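You operate a simulated robot arm through the tools that you are given. There is no shell and no other tool. Be economical: measure what you need, move in short steps, check, and stop when the job is done.

The job below is to be done with a simulated two-armed robot. You get a single attempt, and the scene is never put back.

Task
Put the knobbed cream block from the top of the tools table on top of the steel disc there. Then take the red brush and leave it on the steel parts tray. Then open the drawer of the press. The order counts. Set down upright: knobbed cream block.

The check looks at the end state, three seconds after you hand in, the way a careful person would. Anything else that was tipped, shoved, dropped, spilled or broken makes it a failure.

Robot
Two 7-joint arms with two-finger parallel grippers on one trunk, on a base that drives. Base frame: it is fixed to the floor where the robot stands at the start and does not move with it; the origin is under the middle of the robot, x ahead of it, y to its left, z up; the surface under the hand at the start is at about z = 0.8. Lengths are in m, angles in degrees, forces in N, time in s.
The left shoulder is at the start at [0.056, 0.101, 1.034], the right one opposite. With the tool pointing down near the work surface each hand reaches from about 0.26 to 0.54 m from the robot's upright axis, wherever it stands, measured 20 degrees to its own side. Places, roughly: drawer of the press [2.3, -1.7, 0.3]; red brush (7x7x9 cm) [2.5, 4, 0.9]; steel parts tray (9x10x2 cm) [4.5, 4.2, 0.7]. Payload 2.4 kg a hand.
The TCP of each hand is the grasp point between the finger pads, 0.024 m short of the fingertips. In the tool frame z runs along the fingers and y along their closing line. The gripper opens to 0.068 m. The fingers are 0.017 m wide and 0.01 m thick; the gripper's body (0.04 by 0.07 m) begins 0.041 m behind the TCP.
Orientation is that of the tool frame in the base frame, as [roll, pitch, yaw] about the fixed x, y, z axes, in that order (R = Rz(yaw) Ry(pitch) Rx(roll)). With the fingers straight down and closing along the base's y, the tool's x points along the base's -x, its y along +y and its z along -z.

Tools
- The arms move only by the tool step_arm. It takes "left_moves", "right_moves" or both (then of equal length, played together; a hand with none holds still); each is a list of rows, each a list of 7 numbers: the shift along the tool's x, y, z in m, then the turn, a rotation vector about the tool's x, y, z in degrees, then the opening, from 0 (shut) to 1 (fully open). In form: [[x, y, z, wx, wy, wz, claw], ...]. A call has 1 to 8 rows; each row is the pose to reach, as a shift and turn from the pose commanded when the call began, along the tool's axes at that moment. A row lasts 0.2 s, in which the tool goes at most 0.05 m and 8.6 degrees; a call with a longer step from one row to the next is refused whole, and so is a gripper value outside its range. Where a pose cannot be reached the arm comes as near as it can. A force on the tool above 40 N (or 10 N above the force at the start of the call, whichever is more), or a blocked arm, ends the call early, and 0.2 s more pass. The fingers move at their own pace (about 0.072 m/s each) and stop on an object; they squeeze with about 27 N. The grip force told is the motor's: it shows also when the fingers shut on nothing. Time passes only in rows, and 0.2 s behind the last, so rows that repeat a pose let the fingers close. It gives the time, the measured TCP pose, the force on the tool (base axes), the opening and the grip force at its end, in the units of the frame above (readings bear some noise), with the torque about the TCP (base axes, N m) and any sound that the robot's microphone picked up, and new pictures: "show" is both (left out), scene, wrist or none (wrist: the cameras of the hands that moved).
- Cameras (640 x 400 px; columns grow to the right, rows downward): "scene" is now at [0.1433, 0.0356, 1.2111]; the picture's right is [0.39, -0.92, 0.00], its down [-0.38, -0.16, -0.91] and it looks along [0.84, 0.35, -0.42] (base axes); focal length 214 px, centre (320, 200). "left" rides on the left gripper at [0.084, -0.011, -0.075] in its tool frame; the picture's right is [0.13, 0.99, 0.00], its down [-0.60, 0.08, -0.79] and it looks along [-0.79, 0.10, 0.61] (tool axes); focal length 251 px, centre (320, 200). "right" rides on the right gripper at [0.084, 0.011, -0.075] in its tool frame; the picture's right is [-0.13, 0.99, 0.00], its down [-0.60, -0.08, -0.79] and it looks along [-0.79, -0.10, 0.61] (tool axes); focal length 251 px, centre (320, 200).
- move_column(by): slides the trunk up (or, below 0, down) by that many m; the arms and the scene camera ride with it, the base frame stays. It gives what a move gives, with no picture.
- steer(legs): drives the robot by 1 to 6 legs, each [ahead, left, turn to the left] in m, m and degrees, along the robot's own axes; the way and the turn of a leg run together, so that a leg with both is an arc; at most 1.5 m and 180 degrees a leg. The arms and the cameras ride along, it lands a little off, and it stops where it bumps. It gives what a move gives, and a new picture of the scene camera.
- head_to(pan, tilt): turns the head with the scene camera to pan (to the left, within 86 degrees either way) and tilt (down, from -29 to 69), counted from straight ahead of the robot. It gives what a move gives, and a new picture of the scene camera.
- measure_at(camera, pixels): for up to 12 pixels [column, row] of the newest picture of that camera ("zoom" is the newest enlarged one), the place [x, y, z] in the base frame of the surface seen there, good to about 0.003 m. No time passes.
- inspect(camera, box): a new picture of the part [left, top, right, bottom] of that camera's present view, enlarged. No time passes.
- finish_job(): hands the job in; it is judged then, once.

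Go step by step. Measure first, check grasps and placings, and put right what went wrong. The budget is 110 turns and 260 pictures, counting those below and the enlarged ones. Unless the task says otherwise, let go and move clear before handing in, and close with one line.

The tools are called after "Emit:" as name(argument=value, ...) on one line, values as JSON. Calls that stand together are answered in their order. step_arm: Moves the arms, as the interface text tells. Its arguments: {"type":"object","properties":{"left_moves":{"type":"array"},"right_moves":{"type":"array"},"show":{"type":"string","enum":["both","scene","wrist","none"]}},"required":[]} The other tools are called the same way: move_column (by) slides the trunk up or down; steer (legs) drives the base; head_to (pan, tilt) turns the head that bears the scene camera; measure_at (camera, pixels) gives the place of the surface under pixels of a picture; inspect (camera, box) takes an enlarged picture of a part of a camera's view; finish_job () hands the job in.

At the start:

```text
t: 0.0
left_position: [0.3387, 0.3093, 1.1291]
left_tool_rot: [-179.9, 0.0, -180.0]
left_ft_force: [0.1, 0.0, 0.2]
left_wrist_torque: [0.01, -0.02, -0.01]
left_grip_width: 0.0678
left_finger_force: 0.2
right_position: [0.3261, 0.0057, 1.1294]
right_tool_rot: [-179.9, 0.0, -179.9]
right_ft_force: [0.8, 0.4, 0.8]
right_wrist_torque: [-0.01, 0.0, 0.04]
right_grip_width: 0.068
right_finger_force: 0.0
trunk travel left (down, up): [-0.25, 0.6]
robot x, y, heading: [0.0042, 0.0021, 0.0]
head pan, tilt: [22.8, 24.6]
```

scene: 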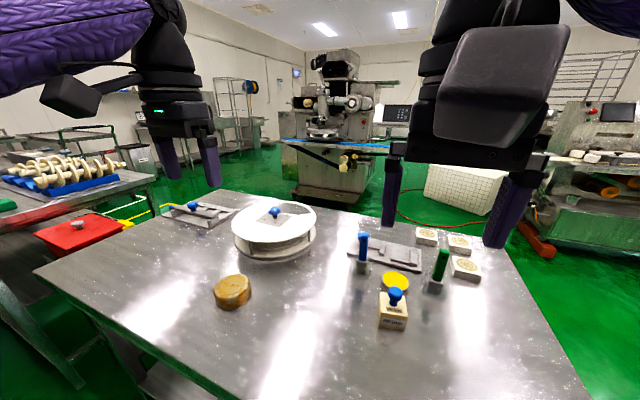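
right: 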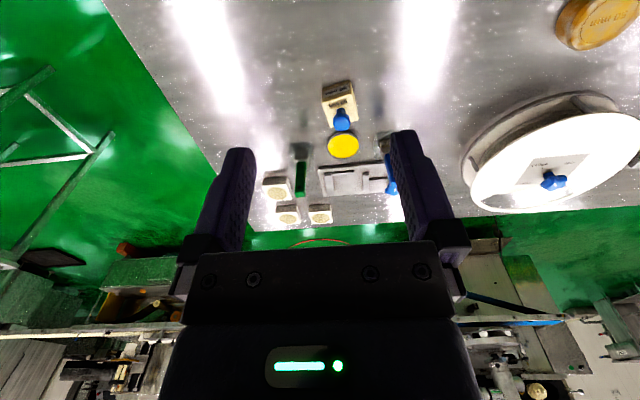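
left: 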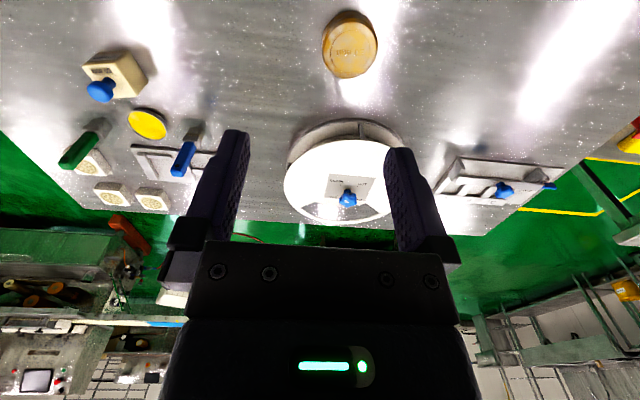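

The table in front shows a cream block with a blue knob (392,310), a yellow disc (395,282), a big white wheel and several other pieces; no steel disc is obvious yet. I will look closer.

Emit:
inspect(camera="scene", box=[340, 210, 500, 340])

Emit:
inspect(camera="scene", box=[140, 180, 340, 320])

Emit:
measure_at(camera="scene", pixels=[[392, 312], [395, 293], [395, 282], [275, 212], [275, 240], [233, 288], [350, 340], [340, 150]])

```text
3.08 times, centred on (420, 275) of scene
```

zoom: 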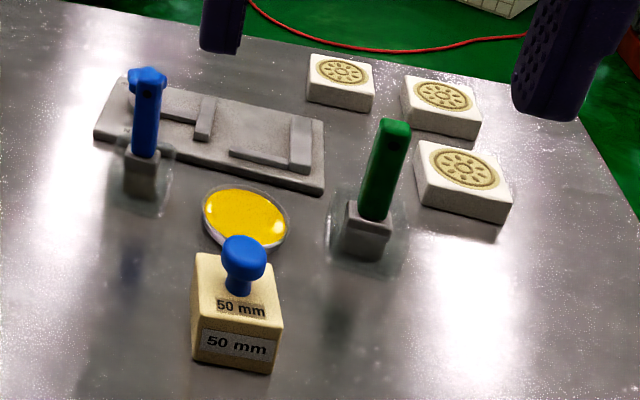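

```text
2.86 times, centred on (240, 250) of scene
```

zoom: 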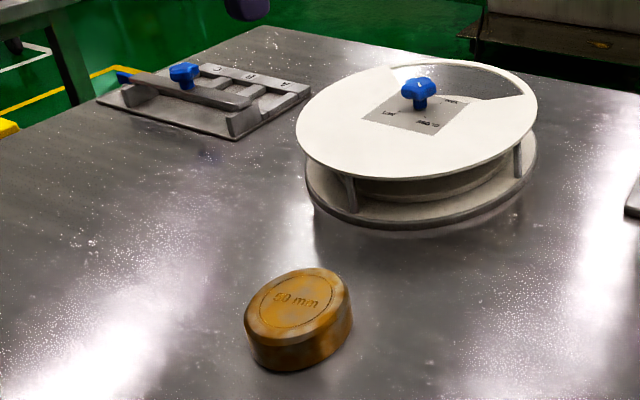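

```text
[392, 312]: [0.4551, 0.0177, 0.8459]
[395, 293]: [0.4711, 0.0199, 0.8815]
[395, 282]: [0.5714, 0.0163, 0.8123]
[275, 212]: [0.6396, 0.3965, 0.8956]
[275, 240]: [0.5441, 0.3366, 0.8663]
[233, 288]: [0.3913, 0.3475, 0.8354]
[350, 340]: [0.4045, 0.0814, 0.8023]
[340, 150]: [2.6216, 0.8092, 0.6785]
```

The block and a rusty-looking "50 mm" disc (233,290) are here, along with a white-lidded turntable. I need to identify the "steel disc", so I'll zoom and look around.

Emit:
inspect(camera="left", box=[260, 0, 420, 220])

Emit:
inspect(camera="scene", box=[200, 265, 270, 315])

Emit:
head_to(pan=75, tilt=15)

Emit:
head_to(pan=-50, tilt=15)

Emit:
head_to(pan=15, tilt=55)

```text
1.82 times, centred on (340, 110) of left
```

zoom: 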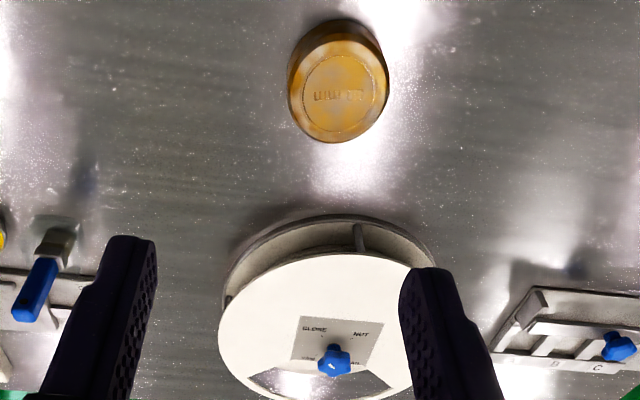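

```text
8.00 times, centred on (235, 290) of scene
```

zoom: 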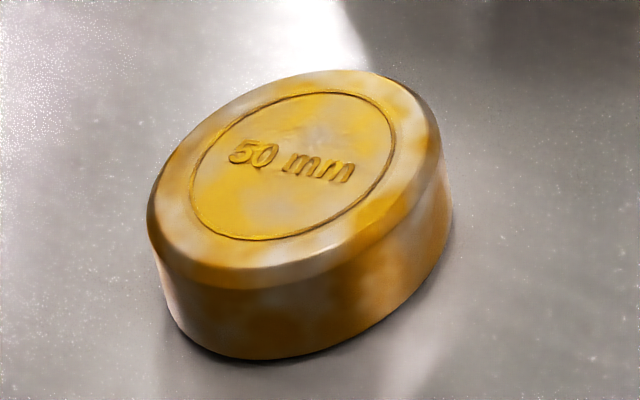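

```text
t: 1.2
left_position: [0.3389, 0.3094, 1.1293]
left_tool_rot: [-179.9, -0.1, 180.0]
left_ft_force: [-0.5, 0.2, 0.6]
left_wrist_torque: [0.02, 0.01, -0.02]
left_grip_width: 0.068
left_finger_force: 0.0
right_position: [0.3259, 0.0039, 1.1288]
right_tool_rot: [-180.0, 0.0, -180.0]
right_ft_force: [-0.4, 1.0, -0.2]
right_wrist_torque: [0.0, 0.01, -0.02]
right_grip_width: 0.0679
right_finger_force: 0.0
trunk travel left (down, up): [-0.25, 0.6]
robot x, y, heading: [0.0039, -0.0004, -0.2]
head pan, tilt: [75.0, 15.0]
```

scene: 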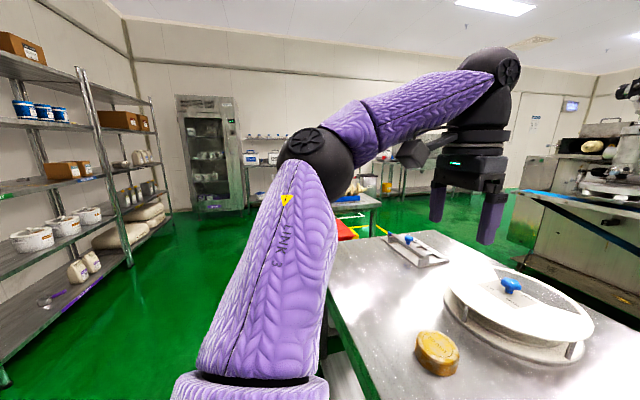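

```text
t: 3.3
left_position: [0.3393, 0.3083, 1.129]
left_tool_rot: [-179.9, 0.0, -180.0]
left_ft_force: [-0.3, -0.3, -0.3]
left_wrist_torque: [0.02, 0.01, 0.02]
left_grip_width: 0.0679
left_finger_force: 0.0
right_position: [0.3263, 0.0037, 1.1299]
right_tool_rot: [-179.9, 0.1, 180.0]
right_ft_force: [-0.6, -0.2, -0.3]
right_wrist_torque: [0.0, 0.01, 0.03]
right_grip_width: 0.068
right_finger_force: 0.1
trunk travel left (down, up): [-0.25, 0.6]
robot x, y, heading: [-0.0009, 0.0008, -0.1]
head pan, tilt: [-50.0, 15.0]
```

scene: 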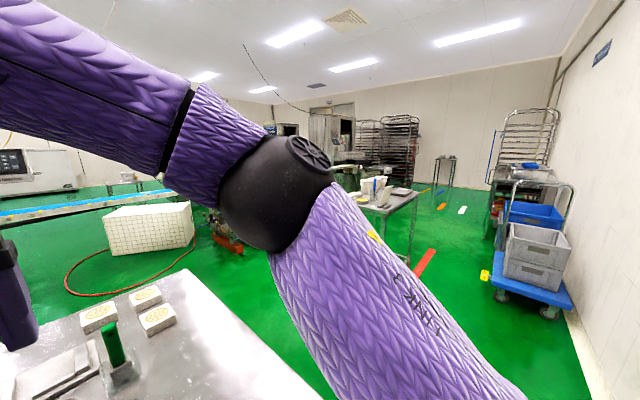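

```text
t: 4.6
left_position: [0.3405, 0.3082, 1.1292]
left_tool_rot: [-179.8, 0.0, 180.0]
left_ft_force: [0.4, 0.0, 0.0]
left_wrist_torque: [0.02, 0.01, 0.0]
left_grip_width: 0.068
left_finger_force: 0.0
right_position: [0.3271, 0.0046, 1.1303]
right_tool_rot: [-180.0, 0.0, -180.0]
right_ft_force: [0.3, 0.2, 1.0]
right_wrist_torque: [0.0, -0.02, 0.02]
right_grip_width: 0.068
right_finger_force: 0.0
trunk travel left (down, up): [-0.25, 0.6]
robot x, y, heading: [0.0003, 0.0004, 0.1]
head pan, tilt: [15.0, 55.0]
```

scene: 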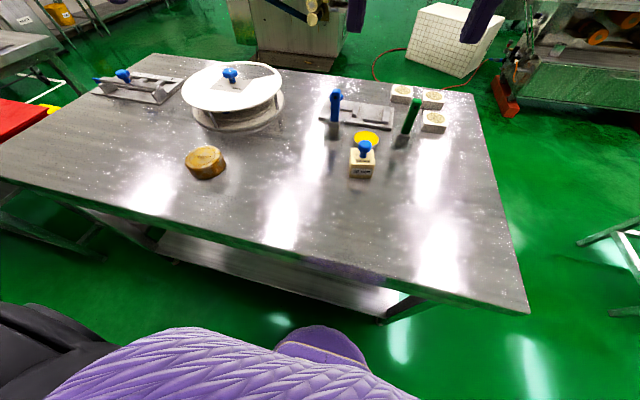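

The thick metallic "50 mm" disc at (205,162) is the only thing that fits "steel disc" for the "50 mm" block (363,160). I measure both.

Emit:
inspect(camera="scene", box=[335, 125, 395, 185])

Emit:
measure_at(camera="scene", pixels=[[204, 158], [189, 158], [222, 155], [204, 150], [202, 167], [366, 148], [352, 158], [374, 158], [362, 172], [362, 162], [365, 143], [362, 190]])

```text
6.67 times, centred on (365, 155) of scene
```

zoom: 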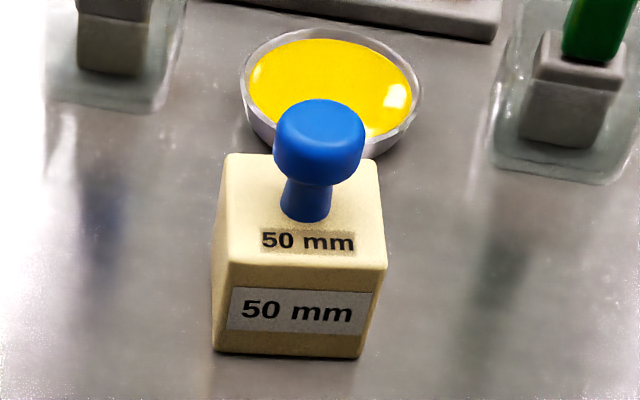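

```text
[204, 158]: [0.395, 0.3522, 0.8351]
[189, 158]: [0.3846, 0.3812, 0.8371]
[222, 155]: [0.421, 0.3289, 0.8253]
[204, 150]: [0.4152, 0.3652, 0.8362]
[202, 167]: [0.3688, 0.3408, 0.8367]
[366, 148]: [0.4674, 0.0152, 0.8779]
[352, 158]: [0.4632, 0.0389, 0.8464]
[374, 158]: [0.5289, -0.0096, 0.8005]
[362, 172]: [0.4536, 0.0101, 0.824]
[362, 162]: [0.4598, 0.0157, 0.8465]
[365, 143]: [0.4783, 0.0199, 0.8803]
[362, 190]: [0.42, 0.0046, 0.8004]
```

Measuring the block's corners in the zoom picture: top corners near (230,160), (376,166), (382,262), (222,262), and the knob (320,120).

Emit:
measure_at(camera="zoom", pixels=[[232, 162], [372, 168], [380, 260], [222, 262], [320, 105], [320, 145], [280, 125], [360, 125], [306, 200], [290, 340], [222, 340], [355, 345]])

```text
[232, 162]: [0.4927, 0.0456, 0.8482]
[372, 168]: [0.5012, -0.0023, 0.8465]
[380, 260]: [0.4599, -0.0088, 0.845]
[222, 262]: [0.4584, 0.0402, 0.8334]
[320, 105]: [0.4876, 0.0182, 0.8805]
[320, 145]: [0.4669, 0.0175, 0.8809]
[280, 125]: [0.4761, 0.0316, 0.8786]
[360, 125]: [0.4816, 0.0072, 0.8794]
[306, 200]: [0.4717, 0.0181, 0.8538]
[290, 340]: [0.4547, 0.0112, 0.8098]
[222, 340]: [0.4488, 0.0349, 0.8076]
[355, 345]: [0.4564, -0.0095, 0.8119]
```

The block is about 4.8 cm wide, centred near (0.479, 0.019), turned about +10°, top 0.847, knob top 0.881; the disc is at about (0.395, 0.352) with its top at 0.836. I'll use the left hand for both, moving the right arm out of the way at the same time.

Emit:
step_arm(left_moves=[[-0.0175, -0.036, 0.02, 0, 0, -1.25, 1], [-0.035, -0.0725, 0.04, 0, 0, -2.5, 1], [-0.0525, -0.109, 0.065, 0, 0, -3.75, 1], [-0.07, -0.145, 0.09, 0, 0, -5, 1], [-0.0875, -0.18, 0.115, 0, 0, -6.25, 1], [-0.105, -0.217, 0.14, 0, 0, -7.5, 1], [-0.1225, -0.254, 0.165, 0, 0, -8.75, 1], [-0.139, -0.289, 0.19, 0, 0, -10, 1]], right_moves=[[0, -0.045, 0, 0, 0, 0, 1], [0, -0.09, 0, 0, 0, 0, 1], [0, -0.135, 0, 0, 0, 0, 1], [0, -0.18, 0, 0, 0, 0, 1], [0, -0.225, 0, 0, 0, 0, 1], [0, -0.26, 0, 0, 0, 0, 1], [0, -0.28, 0, 0, 0, 0, 1], [0, -0.3, 0, 0, 0, 0, 1]])

```text
t: 6.4
left_position: [0.4079, 0.103, 0.9336]
left_tool_rot: [-179.8, 0.0, -170.1]
left_ft_force: [-0.2, -0.2, -0.2]
left_wrist_torque: [-0.02, -0.02, -0.01]
left_grip_width: 0.0679
left_finger_force: 0.1
left hand out of reach, approached as far as the arm can: row 5, 6, 7, 8
right_position: [0.3252, -0.2951, 1.1295]
right_tool_rot: [-179.9, 0.0, 180.0]
right_ft_force: [-0.1, 0.0, 0.1]
right_wrist_torque: [0.0, -0.02, -0.01]
right_grip_width: 0.0681
right_finger_force: 0.1
trunk travel left (down, up): [-0.25, 0.6]
robot x, y, heading: [0.0012, 0.0003, 0.1]
head pan, tilt: [15.0, 55.0]
```

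scene: 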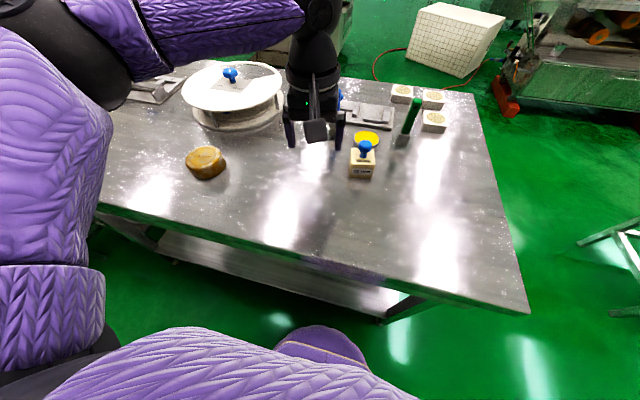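
right: 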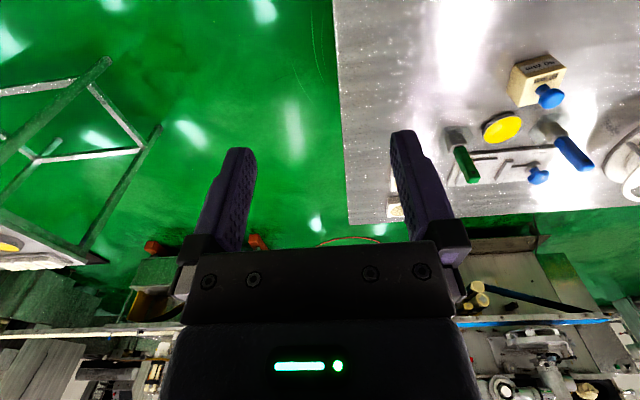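
left: 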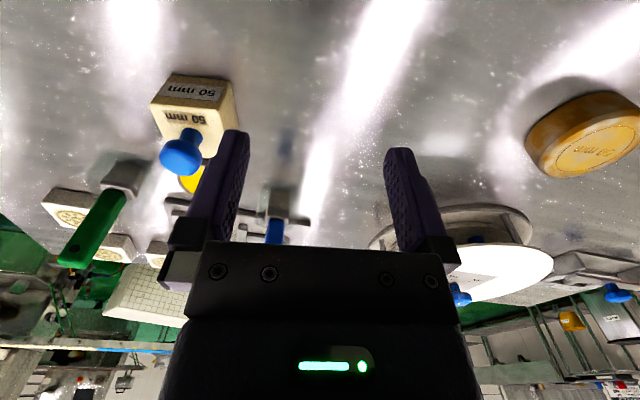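

The left arm can't reach that far across. I'll lift it a bit and turn the base 20° right so the block sits in its best sector.

Emit:
step_arm(left_moves=[[0, 0, -0.04, 0, 0, 0, 1], [0, 0, -0.08, 0, 0, 0, 1]], show="none")

Emit:
steer(legs=[[0, 0, -20]])

```text
t: 7.0
left_position: [0.4043, 0.1229, 1.0177]
left_tool_rot: [-180.0, 0.0, -170.0]
left_ft_force: [0.2, -0.3, 0.3]
left_wrist_torque: [0.0, -0.01, -0.06]
left_grip_width: 0.0681
left_finger_force: 0.0
left hand out of reach, approached as far as the arm can: row 1, 2
right_position: [0.3258, -0.2941, 1.1314]
right_tool_rot: [-180.0, 0.2, -180.0]
right_ft_force: [-0.9, -0.4, -0.4]
right_wrist_torque: [0.0, -0.03, 0.01]
right_grip_width: 0.0681
right_finger_force: 0.1
trunk travel left (down, up): [-0.25, 0.6]
robot x, y, heading: [0.0011, -0.0004, 0.2]
head pan, tilt: [15.0, 55.0]
```

```text
t: 8.5
left_position: [0.4233, -0.0234, 1.0176]
left_tool_rot: [-179.9, -0.1, 170.0]
left_ft_force: [-0.5, 0.6, -0.6]
left_wrist_torque: [0.01, -0.01, -0.01]
left_grip_width: 0.0679
left_finger_force: 0.0
right_position: [0.2044, -0.3889, 1.1289]
right_tool_rot: [-180.0, -0.1, 159.9]
right_ft_force: [0.0, 0.2, -1.4]
right_wrist_torque: [0.02, -0.02, -0.01]
right_grip_width: 0.0681
right_finger_force: 0.0
trunk travel left (down, up): [-0.25, 0.6]
robot x, y, heading: [0.0028, 0.0019, -20.1]
head pan, tilt: [15.0, 55.0]
```

scene: 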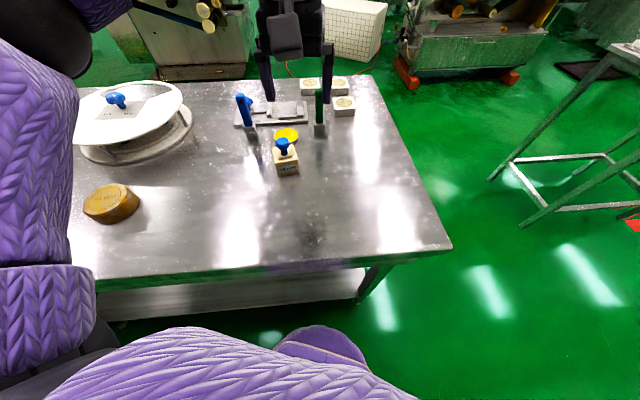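

The base has turned. I do a null move to see where the left hand's commanded pose actually lies.

Emit:
step_arm(left_moves=[[0, 0, 0, 0, 0, 0, 1], [0, 0, 0, 0, 0, 0, 1]], show="wrist")

```text
t: 9.1
left_position: [0.424, -0.0232, 1.0174]
left_tool_rot: [-180.0, 0.0, 170.0]
left_ft_force: [-1.1, 0.5, -0.8]
left_wrist_torque: [0.03, -0.03, 0.01]
left_grip_width: 0.068
left_finger_force: 0.0
right_position: [0.2045, -0.3896, 1.1296]
right_tool_rot: [180.0, 0.0, 160.0]
right_ft_force: [-0.6, 0.7, -0.2]
right_wrist_torque: [0.03, 0.02, 0.01]
right_grip_width: 0.0681
right_finger_force: 0.0
trunk travel left (down, up): [-0.25, 0.6]
robot x, y, heading: [0.0004, -0.0015, -20.2]
head pan, tilt: [15.0, 55.0]
```

left: 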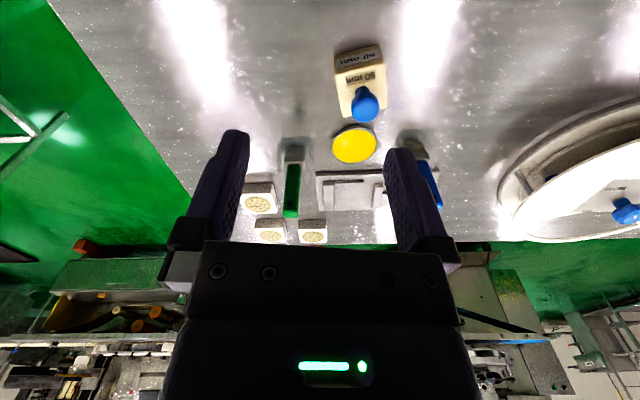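

The command pose equals the measured pose. I measure the block again in both views.

Emit:
inspect(camera="left", box=[320, 30, 400, 130])

Emit:
inspect(camera="scene", box=[260, 125, 320, 185])

```text
4.00 times, centred on (360, 80) of left
```

zoom: 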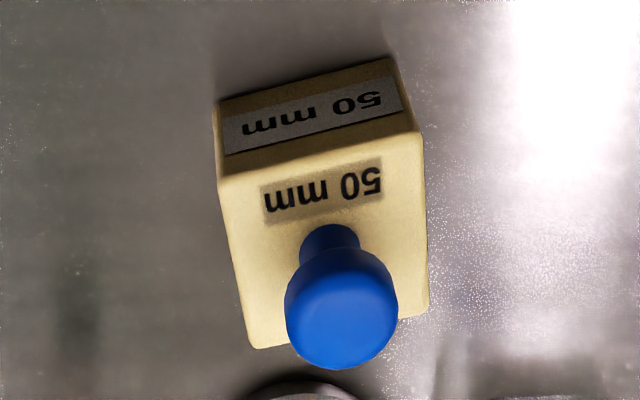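

```text
6.67 times, centred on (290, 155) of scene
```

zoom: 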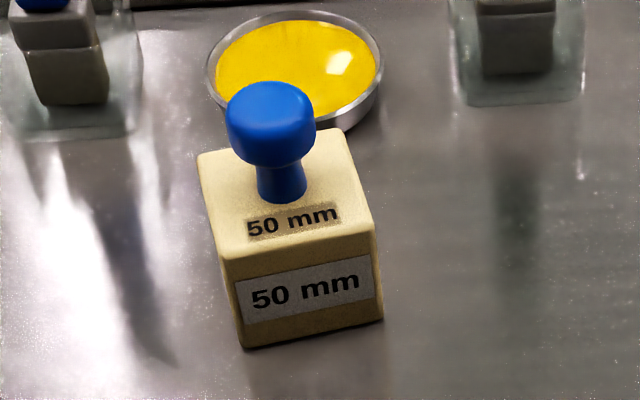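

The yellow round piece (295,70 in zoom) has a steel-looking rim, so I check it before deciding which is the disc.

Emit:
measure_at(camera="zoom", pixels=[[205, 160], [345, 135], [370, 215], [225, 245], [250, 60], [340, 70], [300, 40], [212, 60], [382, 60], [300, 12], [270, 95], [420, 250]])

Emit:
inspect(camera="scene", box=[268, 120, 308, 145])

Emit:
inspect(camera="left", box=[320, 110, 390, 180])

Emit:
inspect(camera="scene", box=[75, 170, 155, 230])

```text
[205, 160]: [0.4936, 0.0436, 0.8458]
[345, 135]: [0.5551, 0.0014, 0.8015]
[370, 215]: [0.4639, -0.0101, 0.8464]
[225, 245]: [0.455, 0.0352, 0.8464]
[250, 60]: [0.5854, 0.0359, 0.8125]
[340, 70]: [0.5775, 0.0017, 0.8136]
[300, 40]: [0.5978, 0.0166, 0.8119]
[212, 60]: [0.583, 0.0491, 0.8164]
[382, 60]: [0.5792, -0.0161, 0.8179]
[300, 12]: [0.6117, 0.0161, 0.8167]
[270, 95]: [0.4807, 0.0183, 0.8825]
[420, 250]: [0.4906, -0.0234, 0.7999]
```

```text
16.00 times, centred on (288, 132) of scene
```

zoom: 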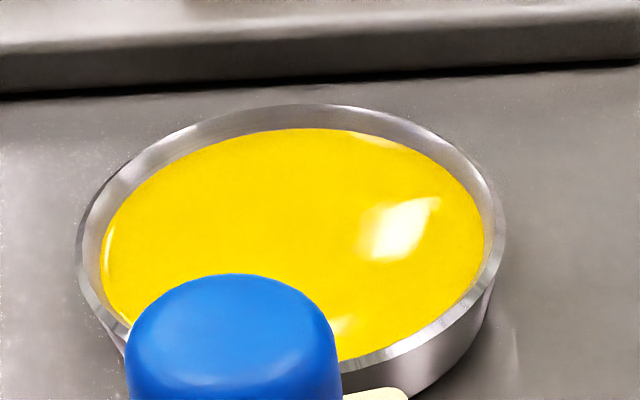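

```text
5.71 times, centred on (355, 145) of left
```

zoom: 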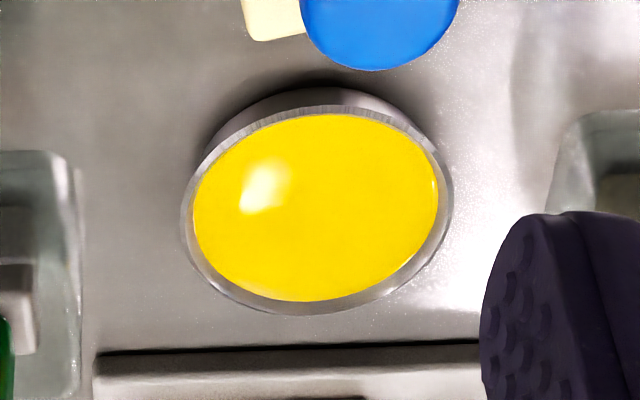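

```text
6.67 times, centred on (115, 200) of scene
```

zoom: 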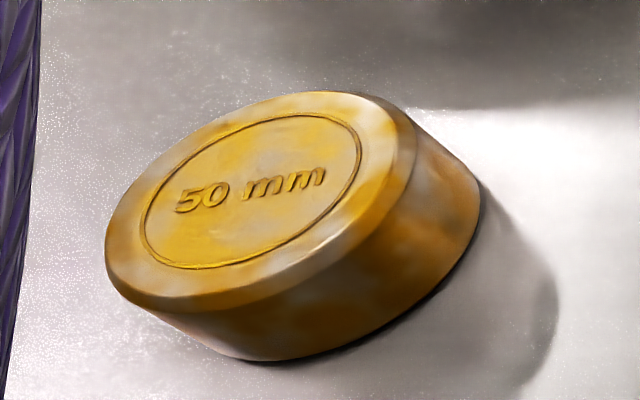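

The yellow piece is a steel dish filled with yellow fluid, so the "50 mm" metal disc is the target. I move the left hand over the block (0.479, 0.0175), turned to -170° yaw, to z = 0.92.

Emit:
step_arm(left_moves=[[-0.0118, 0.0124, 0.02, 0, 0, -5, 1], [-0.0235, 0.025, 0.04, 0, 0, -10, 1], [-0.0353, 0.0373, 0.065, 0, 0, -15, 1], [-0.0471, 0.0497, 0.095, 0, 0, -20, 1]])

```text
t: 10.1
left_position: [0.4801, 0.0192, 0.9224]
left_tool_rot: [-179.9, -0.1, -170.0]
left_ft_force: [0.4, 0.1, -0.2]
left_wrist_torque: [0.0, 0.01, 0.01]
left_grip_width: 0.0681
left_finger_force: 0.1
right_position: [0.2054, -0.3884, 1.1311]
right_tool_rot: [-180.0, 0.1, 159.9]
right_ft_force: [0.0, 0.2, -0.1]
right_wrist_torque: [0.0, 0.03, 0.03]
right_grip_width: 0.0681
right_finger_force: 0.0
trunk travel left (down, up): [-0.25, 0.6]
robot x, y, heading: [0.0016, -0.0024, -20.2]
head pan, tilt: [15.0, 55.0]
```

scene: 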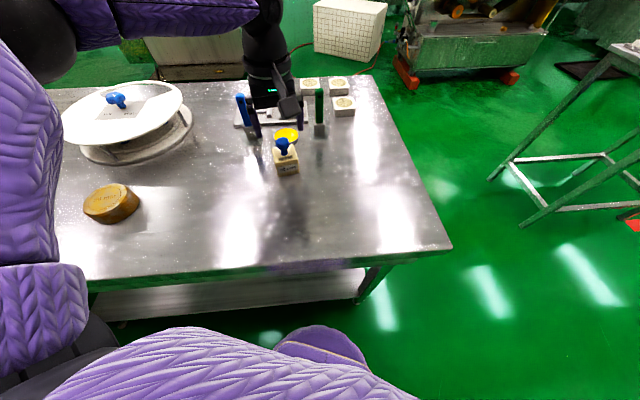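
left: 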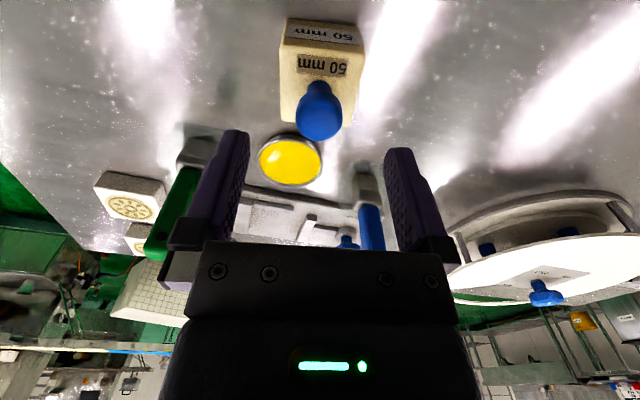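

The block's knob (320,110) lies between the fingers in the wrist view. I measure it to confirm before descending.

Emit:
measure_at(camera="left", pixels=[[320, 100], [300, 105], [338, 105], [286, 42], [360, 48], [284, 115], [352, 122]])

```text
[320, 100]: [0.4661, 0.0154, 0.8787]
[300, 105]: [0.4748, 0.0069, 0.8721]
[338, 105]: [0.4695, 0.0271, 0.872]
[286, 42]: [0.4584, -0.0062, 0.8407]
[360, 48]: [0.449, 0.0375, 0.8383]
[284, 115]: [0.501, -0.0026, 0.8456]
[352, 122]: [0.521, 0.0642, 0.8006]
```

Alignment is good to about 2 mm. I descend to z ≈ 0.848 and close on the block's sides.

Emit:
step_arm(left_moves=[[0.001, -0.0015, 0.025, 0, 0, 0, 1], [0.001, -0.0015, 0.05, 0, 0, 0, 1], [0.001, -0.0015, 0.074, 0, 0, 0, 1], [0.001, -0.0015, 0.074, 0, 0, 0, 1], [0.001, -0.0015, 0.074, 0, 0, 0, 0.5], [0.001, -0.0015, 0.074, 0, 0, 0, 0.3], [0.001, -0.0015, 0.074, 0, 0, 0, 0.3]], show="wrist")

```text
t: 11.7
left_position: [0.4779, 0.0164, 0.8473]
left_tool_rot: [179.9, -0.1, -170.1]
left_ft_force: [0.1, 0.4, 0.3]
left_wrist_torque: [-0.03, -0.03, 0.04]
left_grip_width: 0.0498
left_finger_force: 27.2
right_position: [0.2054, -0.3896, 1.1295]
right_tool_rot: [180.0, 0.0, 159.9]
right_ft_force: [0.5, 0.5, -0.1]
right_wrist_torque: [0.01, 0.0, 0.0]
right_grip_width: 0.0681
right_finger_force: 0.2
trunk travel left (down, up): [-0.25, 0.6]
robot x, y, heading: [0.0016, -0.0001, -20.2]
head pan, tilt: [15.0, 55.0]
```

left: 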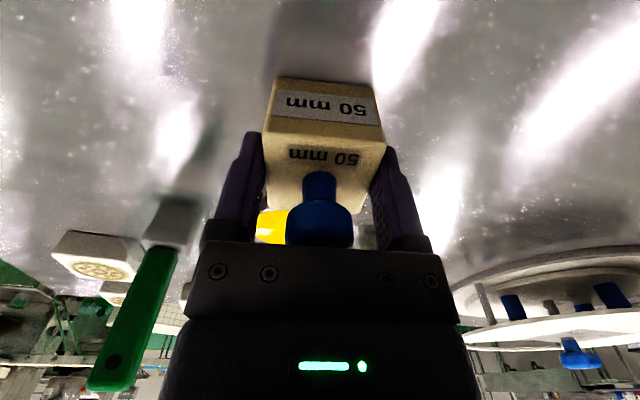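

The block is held (width 0.0498, 27 N). I lift it 0.12 m and turn the base left by 42° to bring the disc into reach.

Emit:
step_arm(left_moves=[[0, 0, -0.03, 0, 0, 0, 0.3], [0, 0, -0.06, 0, 0, 0, 0.3], [0, 0, -0.09, 0, 0, 0, 0.3], [0, 0, -0.12, 0, 0, 0, 0.3]], show="scene")

Emit:
steer(legs=[[0, 0, 42]])

```text
t: 12.7
left_position: [0.4791, 0.0161, 0.969]
left_tool_rot: [180.0, -0.2, -170.0]
left_ft_force: [1.0, -1.1, -0.7]
left_wrist_torque: [0.03, -0.03, -0.04]
left_grip_width: 0.0495
left_finger_force: 27.4
right_position: [0.205, -0.3881, 1.1293]
right_tool_rot: [-180.0, 0.0, 160.0]
right_ft_force: [0.2, -0.1, 0.7]
right_wrist_torque: [0.0, -0.03, -0.02]
right_grip_width: 0.0677
right_finger_force: 0.1
trunk travel left (down, up): [-0.25, 0.6]
robot x, y, heading: [0.0041, -0.0025, -20.1]
head pan, tilt: [15.0, 55.0]
```

scene: 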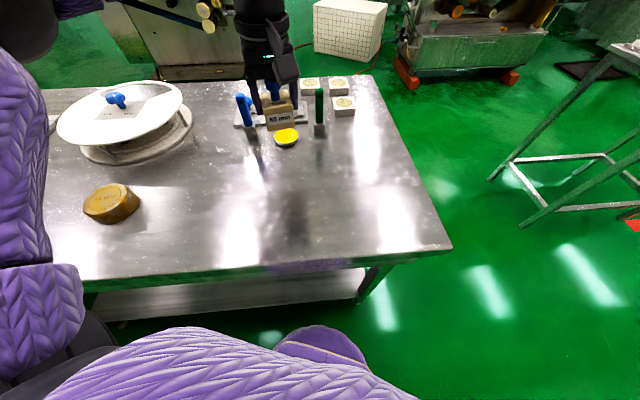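

```text
t: 15.1
left_position: [0.3432, 0.3333, 0.9691]
left_tool_rot: [-179.9, 0.0, -128.0]
left_ft_force: [0.4, 1.2, -1.4]
left_wrist_torque: [-0.01, 0.01, 0.01]
left_grip_width: 0.0494
left_finger_force: 27.3
right_position: [0.4128, -0.1502, 1.1297]
right_tool_rot: [-180.0, 0.0, -158.0]
right_ft_force: [-0.2, -0.1, -0.1]
right_wrist_torque: [0.02, 0.03, -0.03]
right_grip_width: 0.068
right_finger_force: 0.0
trunk travel left (down, up): [-0.25, 0.6]
robot x, y, heading: [-0.0033, 0.0033, 21.9]
head pan, tilt: [15.0, 55.0]
```

scene: 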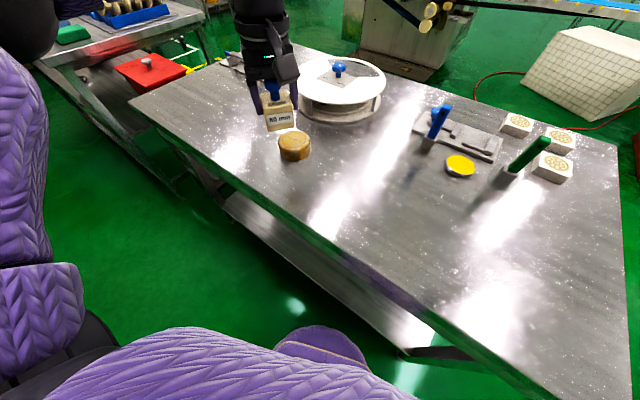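

Now the disc is at (294,146) in view. I zoom to find its centre.

Emit:
inspect(camera="scene", box=[264, 120, 324, 165])

```text
8.89 times, centred on (294, 142) of scene
```

zoom: 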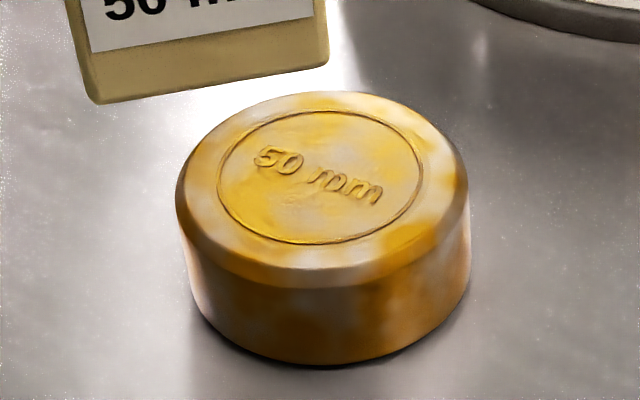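

Emit:
measure_at(camera="zoom", pixels=[[218, 180], [422, 170], [315, 112], [320, 242], [325, 176], [195, 165], [445, 165], [320, 97], [322, 262], [330, 300], [100, 300]])

```text
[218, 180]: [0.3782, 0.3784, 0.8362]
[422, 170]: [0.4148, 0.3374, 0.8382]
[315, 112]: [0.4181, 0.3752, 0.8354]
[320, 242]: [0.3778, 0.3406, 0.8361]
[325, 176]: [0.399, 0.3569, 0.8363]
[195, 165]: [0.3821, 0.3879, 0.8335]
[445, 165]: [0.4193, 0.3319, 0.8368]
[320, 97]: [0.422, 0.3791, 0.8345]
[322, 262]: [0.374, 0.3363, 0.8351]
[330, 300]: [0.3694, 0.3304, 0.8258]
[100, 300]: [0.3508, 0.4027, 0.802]
```

The disc centre is (0.398, 0.358), its top at 0.836. I move over it with the block's bottom about 2 cm above and check.

Emit:
step_arm(left_moves=[[-0.0133, -0.007, 0.0, 0, 0, 0, 0.3], [-0.0266, -0.014, 0.01, 0, 0, 0, 0.3], [-0.04, -0.021, 0.03, 0, 0, 0, 0.3], [-0.0532, -0.028, 0.05, 0, 0, 0, 0.3], [-0.0532, -0.028, 0.065, 0, 0, 0, 0.3], [-0.0532, -0.028, 0.065, 0, 0, 0, 0.3]])

Emit:
inspect(camera="scene", box=[254, 80, 334, 170])

```text
t: 16.5
left_position: [0.3651, 0.3576, 0.9048]
left_tool_rot: [-179.9, 0.1, -128.0]
left_ft_force: [0.0, 1.3, -1.3]
left_wrist_torque: [0.03, -0.01, 0.0]
left_grip_width: 0.0496
left_finger_force: 26.2
left hand out of reach, approached as far as the arm can: row 2, 3, 4, 5, 6
right_position: [0.4128, -0.1515, 1.1293]
right_tool_rot: [180.0, 0.0, -158.0]
right_ft_force: [-0.3, -0.2, -0.1]
right_wrist_torque: [0.0, 0.01, 0.03]
right_grip_width: 0.0679
right_finger_force: 0.1
trunk travel left (down, up): [-0.25, 0.6]
robot x, y, heading: [0.0038, -0.0008, 21.9]
head pan, tilt: [15.0, 55.0]
```

scene: 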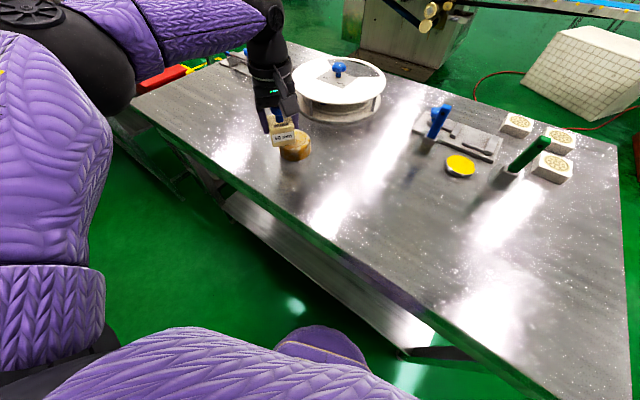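
left: 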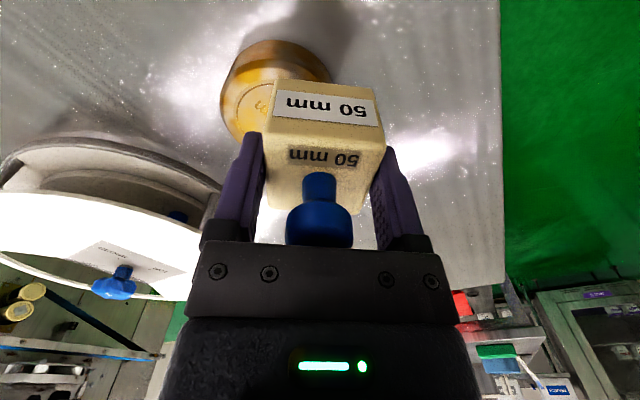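

```text
4.44 times, centred on (294, 125) of scene
```

zoom: 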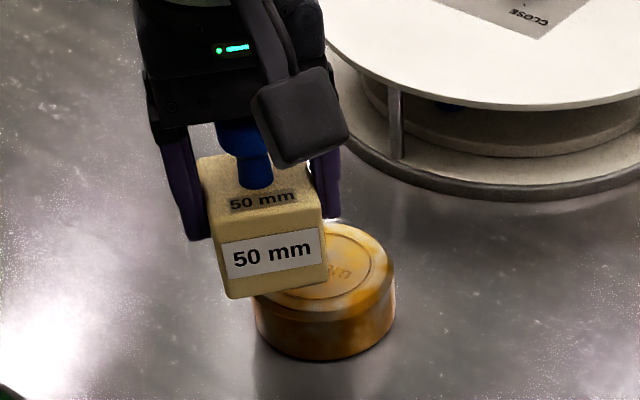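

The hand ran out of reach at (0.365, 0.358). I'll lift a little, then drive the base ahead 5 cm.

Emit:
step_arm(left_moves=[[0.0, 0, -0.03, 0, 0, 0, 0.3], [0.0, 0, -0.05, 0, 0, 0, 0.3]], show="none")

Emit:
steer(legs=[[0.05, 0, 0]])

```text
t: 17.1
left_position: [0.3619, 0.3585, 0.9552]
left_tool_rot: [-179.8, 0.0, -128.1]
left_ft_force: [-0.2, -0.5, -0.9]
left_wrist_torque: [-0.01, 0.02, 0.02]
left_grip_width: 0.0495
left_finger_force: 27.1
right_position: [0.4128, -0.1507, 1.1303]
right_tool_rot: [-180.0, 0.0, -158.1]
right_ft_force: [0.1, 0.3, -0.8]
right_wrist_torque: [0.0, -0.01, 0.0]
right_grip_width: 0.0679
right_finger_force: 0.0
trunk travel left (down, up): [-0.25, 0.6]
robot x, y, heading: [-0.0023, 0.0014, 22.1]
head pan, tilt: [15.0, 55.0]
```

```text
t: 18.0
left_position: [0.4087, 0.3757, 0.9544]
left_tool_rot: [-179.9, -0.2, -127.9]
left_ft_force: [0.0, -0.4, -1.2]
left_wrist_torque: [-0.03, -0.01, 0.05]
left_grip_width: 0.0495
left_finger_force: 26.5
right_position: [0.4612, -0.1319, 1.1298]
right_tool_rot: [-179.9, 0.1, -158.0]
right_ft_force: [0.0, 0.6, 0.2]
right_wrist_torque: [-0.01, -0.04, -0.01]
right_grip_width: 0.0679
right_finger_force: 0.1
trunk travel left (down, up): [-0.25, 0.6]
robot x, y, heading: [0.0472, 0.0238, 22.1]
head pan, tilt: [15.0, 55.0]
```

scene: 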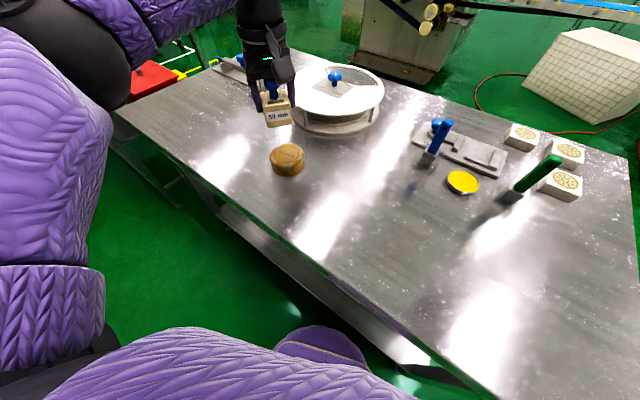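

The base moved. Now I go over the disc centre with z ≈ 0.905.

Emit:
step_arm(left_moves=[[0.007, -0.001, 0.0, 0, 0, 0, 0.3], [0.014, -0.002, 0.02, 0, 0, 0, 0.3], [0.0205, -0.0025, 0.04, 0, 0, 0, 0.3], [0.0205, -0.0025, 0.05, 0, 0, 0, 0.3], [0.0205, -0.0025, 0.05, 0, 0, 0, 0.3]])

Emit:
inspect(camera="scene", box=[247, 90, 327, 180])

```text
t: 19.2
left_position: [0.399, 0.3585, 0.9043]
left_tool_rot: [-179.9, -0.2, -127.9]
left_ft_force: [-0.2, -0.4, -0.3]
left_wrist_torque: [0.02, -0.01, 0.03]
left_grip_width: 0.0497
left_finger_force: 27.6
right_position: [0.46, -0.1331, 1.1304]
right_tool_rot: [-180.0, 0.1, -158.0]
right_ft_force: [-0.1, -0.2, 0.5]
right_wrist_torque: [-0.01, 0.01, -0.01]
right_grip_width: 0.0684
right_finger_force: 0.1
trunk travel left (down, up): [-0.25, 0.6]
robot x, y, heading: [0.0455, 0.0178, 22.1]
head pan, tilt: [15.0, 55.0]
```

scene: 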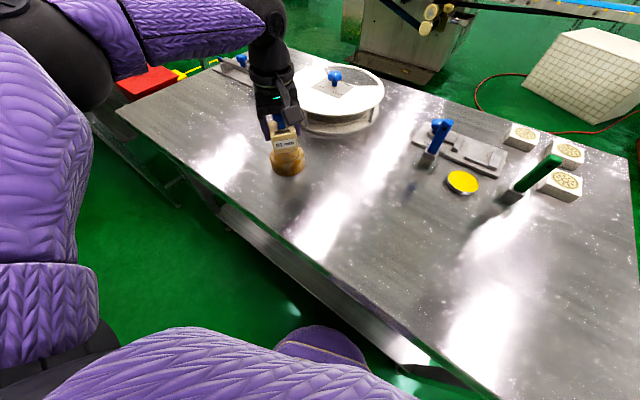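
left: 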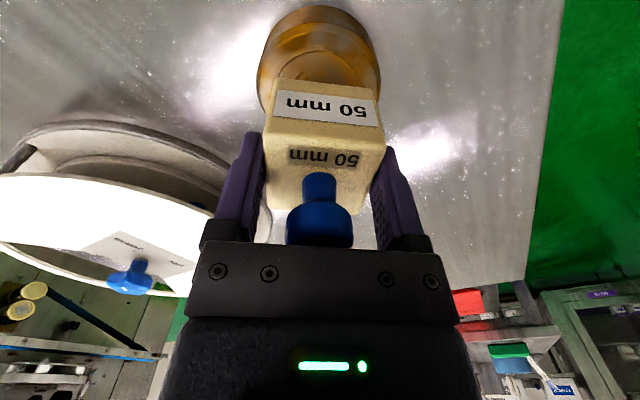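

```text
4.44 times, centred on (287, 135) of scene
```

zoom: 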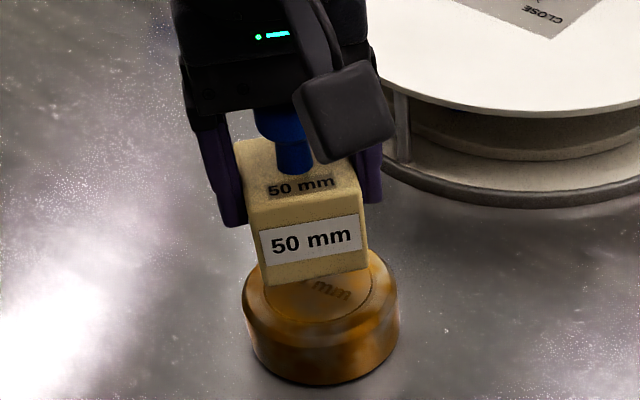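

The block is centred above the disc. I lower slowly by about 2 cm and watch the force.

Emit:
step_arm(left_moves=[[0, 0, 0.008, 0, 0, 0, 0.3], [0, 0, 0.014, 0, 0, 0, 0.3], [0, 0, 0.017, 0, 0, 0, 0.3], [0, 0, 0.019, 0, 0, 0, 0.3], [0, 0, 0.0205, 0, 0, 0, 0.3], [0, 0, 0.0205, 0, 0, 0, 0.3]], show="none")

Emit:
inspect(camera="scene", box=[247, 90, 327, 180])

```text
t: 20.6
left_position: [0.3988, 0.3584, 0.8837]
left_tool_rot: [-179.9, 0.0, -127.9]
left_ft_force: [0.4, 0.1, -1.6]
left_wrist_torque: [0.01, 0.02, 0.0]
left_grip_width: 0.0498
left_finger_force: 27.8
right_position: [0.4607, -0.132, 1.1313]
right_tool_rot: [-180.0, 0.1, -158.0]
right_ft_force: [-0.4, -0.4, 0.5]
right_wrist_torque: [-0.03, 0.01, -0.01]
right_grip_width: 0.0678
right_finger_force: 0.0
trunk travel left (down, up): [-0.25, 0.6]
robot x, y, heading: [0.0484, 0.021, 21.8]
head pan, tilt: [15.0, 55.0]
```

```text
4.44 times, centred on (287, 135) of scene
```

zoom: 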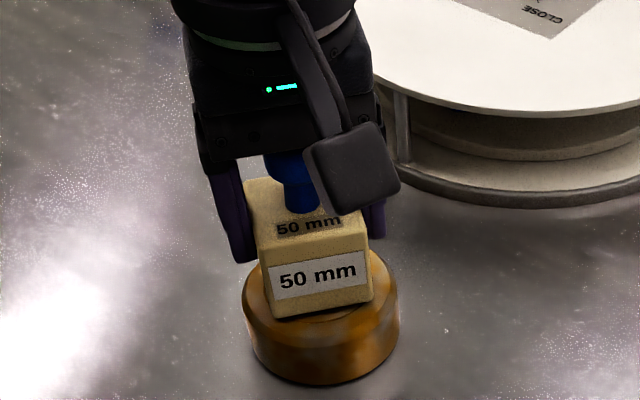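

No contact force yet; the block is within a millimetre or two of the disc. I go on in 1 mm steps.

Emit:
step_arm(left_moves=[[0, 0, 0.001, 0, 0, 0, 0.3], [0, 0, 0.002, 0, 0, 0, 0.3], [0, 0, 0.002, 0, 0, 0, 0.3]], show="none")

```text
t: 21.4
left_position: [0.3989, 0.3588, 0.8811]
left_tool_rot: [-179.9, 0.1, -127.9]
left_ft_force: [-0.5, -0.2, -0.3]
left_wrist_torque: [0.03, 0.03, 0.02]
left_grip_width: 0.0495
left_finger_force: 27.2
right_position: [0.4592, -0.1317, 1.1301]
right_tool_rot: [180.0, 0.0, -158.0]
right_ft_force: [1.2, -0.3, 0.8]
right_wrist_torque: [0.0, -0.04, 0.01]
right_grip_width: 0.0679
right_finger_force: 0.1
trunk travel left (down, up): [-0.25, 0.6]
robot x, y, heading: [0.0444, 0.0181, 22.0]
head pan, tilt: [15.0, 55.0]
```

Emit:
step_arm(left_moves=[[0, 0, 0.001, 0, 0, 0, 0.3], [0, 0, 0.002, 0, 0, 0, 0.3], [0, 0, 0.002, 0, 0, 0, 0.3]], show="none")

Emit:
inspect(camera="scene", box=[262, 125, 312, 180])

```text
t: 22.2
left_position: [0.3986, 0.358, 0.8811]
left_tool_rot: [-179.9, 0.1, -127.9]
left_ft_force: [0.7, 3.0, 13.7]
left_wrist_torque: [-0.06, 0.27, -0.02]
left_grip_width: 0.0493
left_finger_force: 27.2
right_position: [0.459, -0.1328, 1.1291]
right_tool_rot: [180.0, 0.1, -158.0]
right_ft_force: [0.2, -1.0, -0.1]
right_wrist_torque: [0.0, -0.02, -0.03]
right_grip_width: 0.0679
right_finger_force: 0.0
trunk travel left (down, up): [-0.25, 0.6]
robot x, y, heading: [0.0476, 0.018, 22.2]
head pan, tilt: [15.0, 55.0]
```

```text
7.27 times, centred on (287, 152) of scene
```

zoom: 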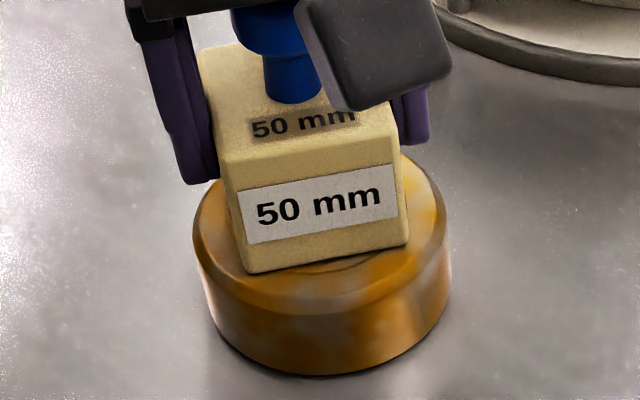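

Contact: 13.7 N upward and the block sits flat. I open slowly, then withdraw straight up.

Emit:
step_arm(left_moves=[[0, 0, -0.0015, 0, 0, 0, 0.76], [0, 0, -0.0015, 0, 0, 0, 0.85], [0, 0, -0.0015, 0, 0, 0, 1], [0, 0, -0.0015, 0, 0, 0, 1], [0, 0, -0.03, 0, 0, 0, 1], [0, 0, -0.07, 0, 0, 0, 1], [0, 0, -0.11, 0, 0, 0, 1], [0, 0, -0.15, 0, 0, 0, 1]])

Emit:
inspect(camera="scene", box=[247, 90, 327, 180])

```text
t: 24.0
left_position: [0.3888, 0.3591, 1.0299]
left_tool_rot: [-179.9, 0.0, -128.0]
left_ft_force: [-1.1, 0.1, -0.3]
left_wrist_torque: [0.02, 0.0, 0.01]
left_grip_width: 0.0682
left_finger_force: 0.1
left hand out of reach, approached as far as the arm can: row 8
right_position: [0.4584, -0.1326, 1.1298]
right_tool_rot: [180.0, 0.1, -158.0]
right_ft_force: [0.5, 0.6, 0.6]
right_wrist_torque: [0.01, -0.03, -0.02]
right_grip_width: 0.0678
right_finger_force: 0.1
trunk travel left (down, up): [-0.25, 0.6]
robot x, y, heading: [0.0473, 0.0195, 22.0]
head pan, tilt: [15.0, 55.0]
```

scene: 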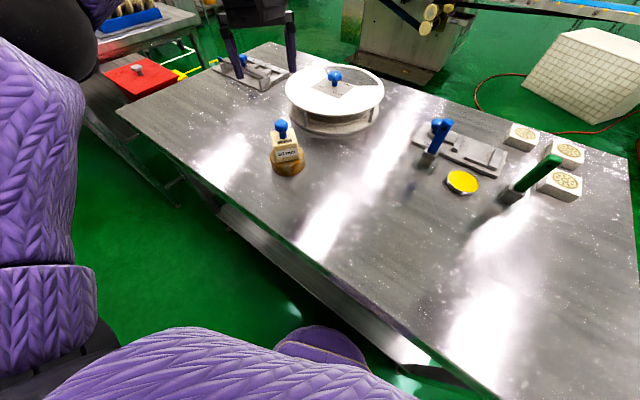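
left: 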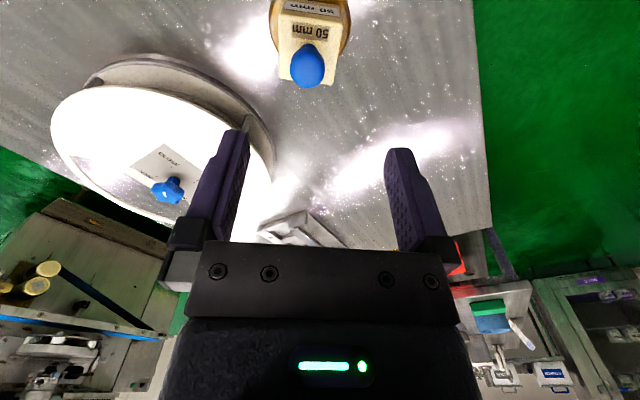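

```text
4.44 times, centred on (287, 135) of scene
```

zoom: 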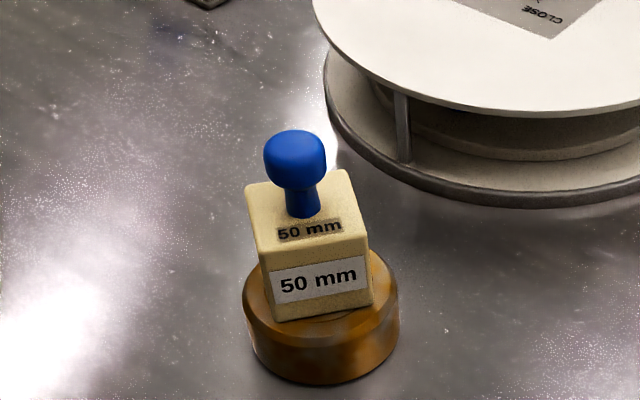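

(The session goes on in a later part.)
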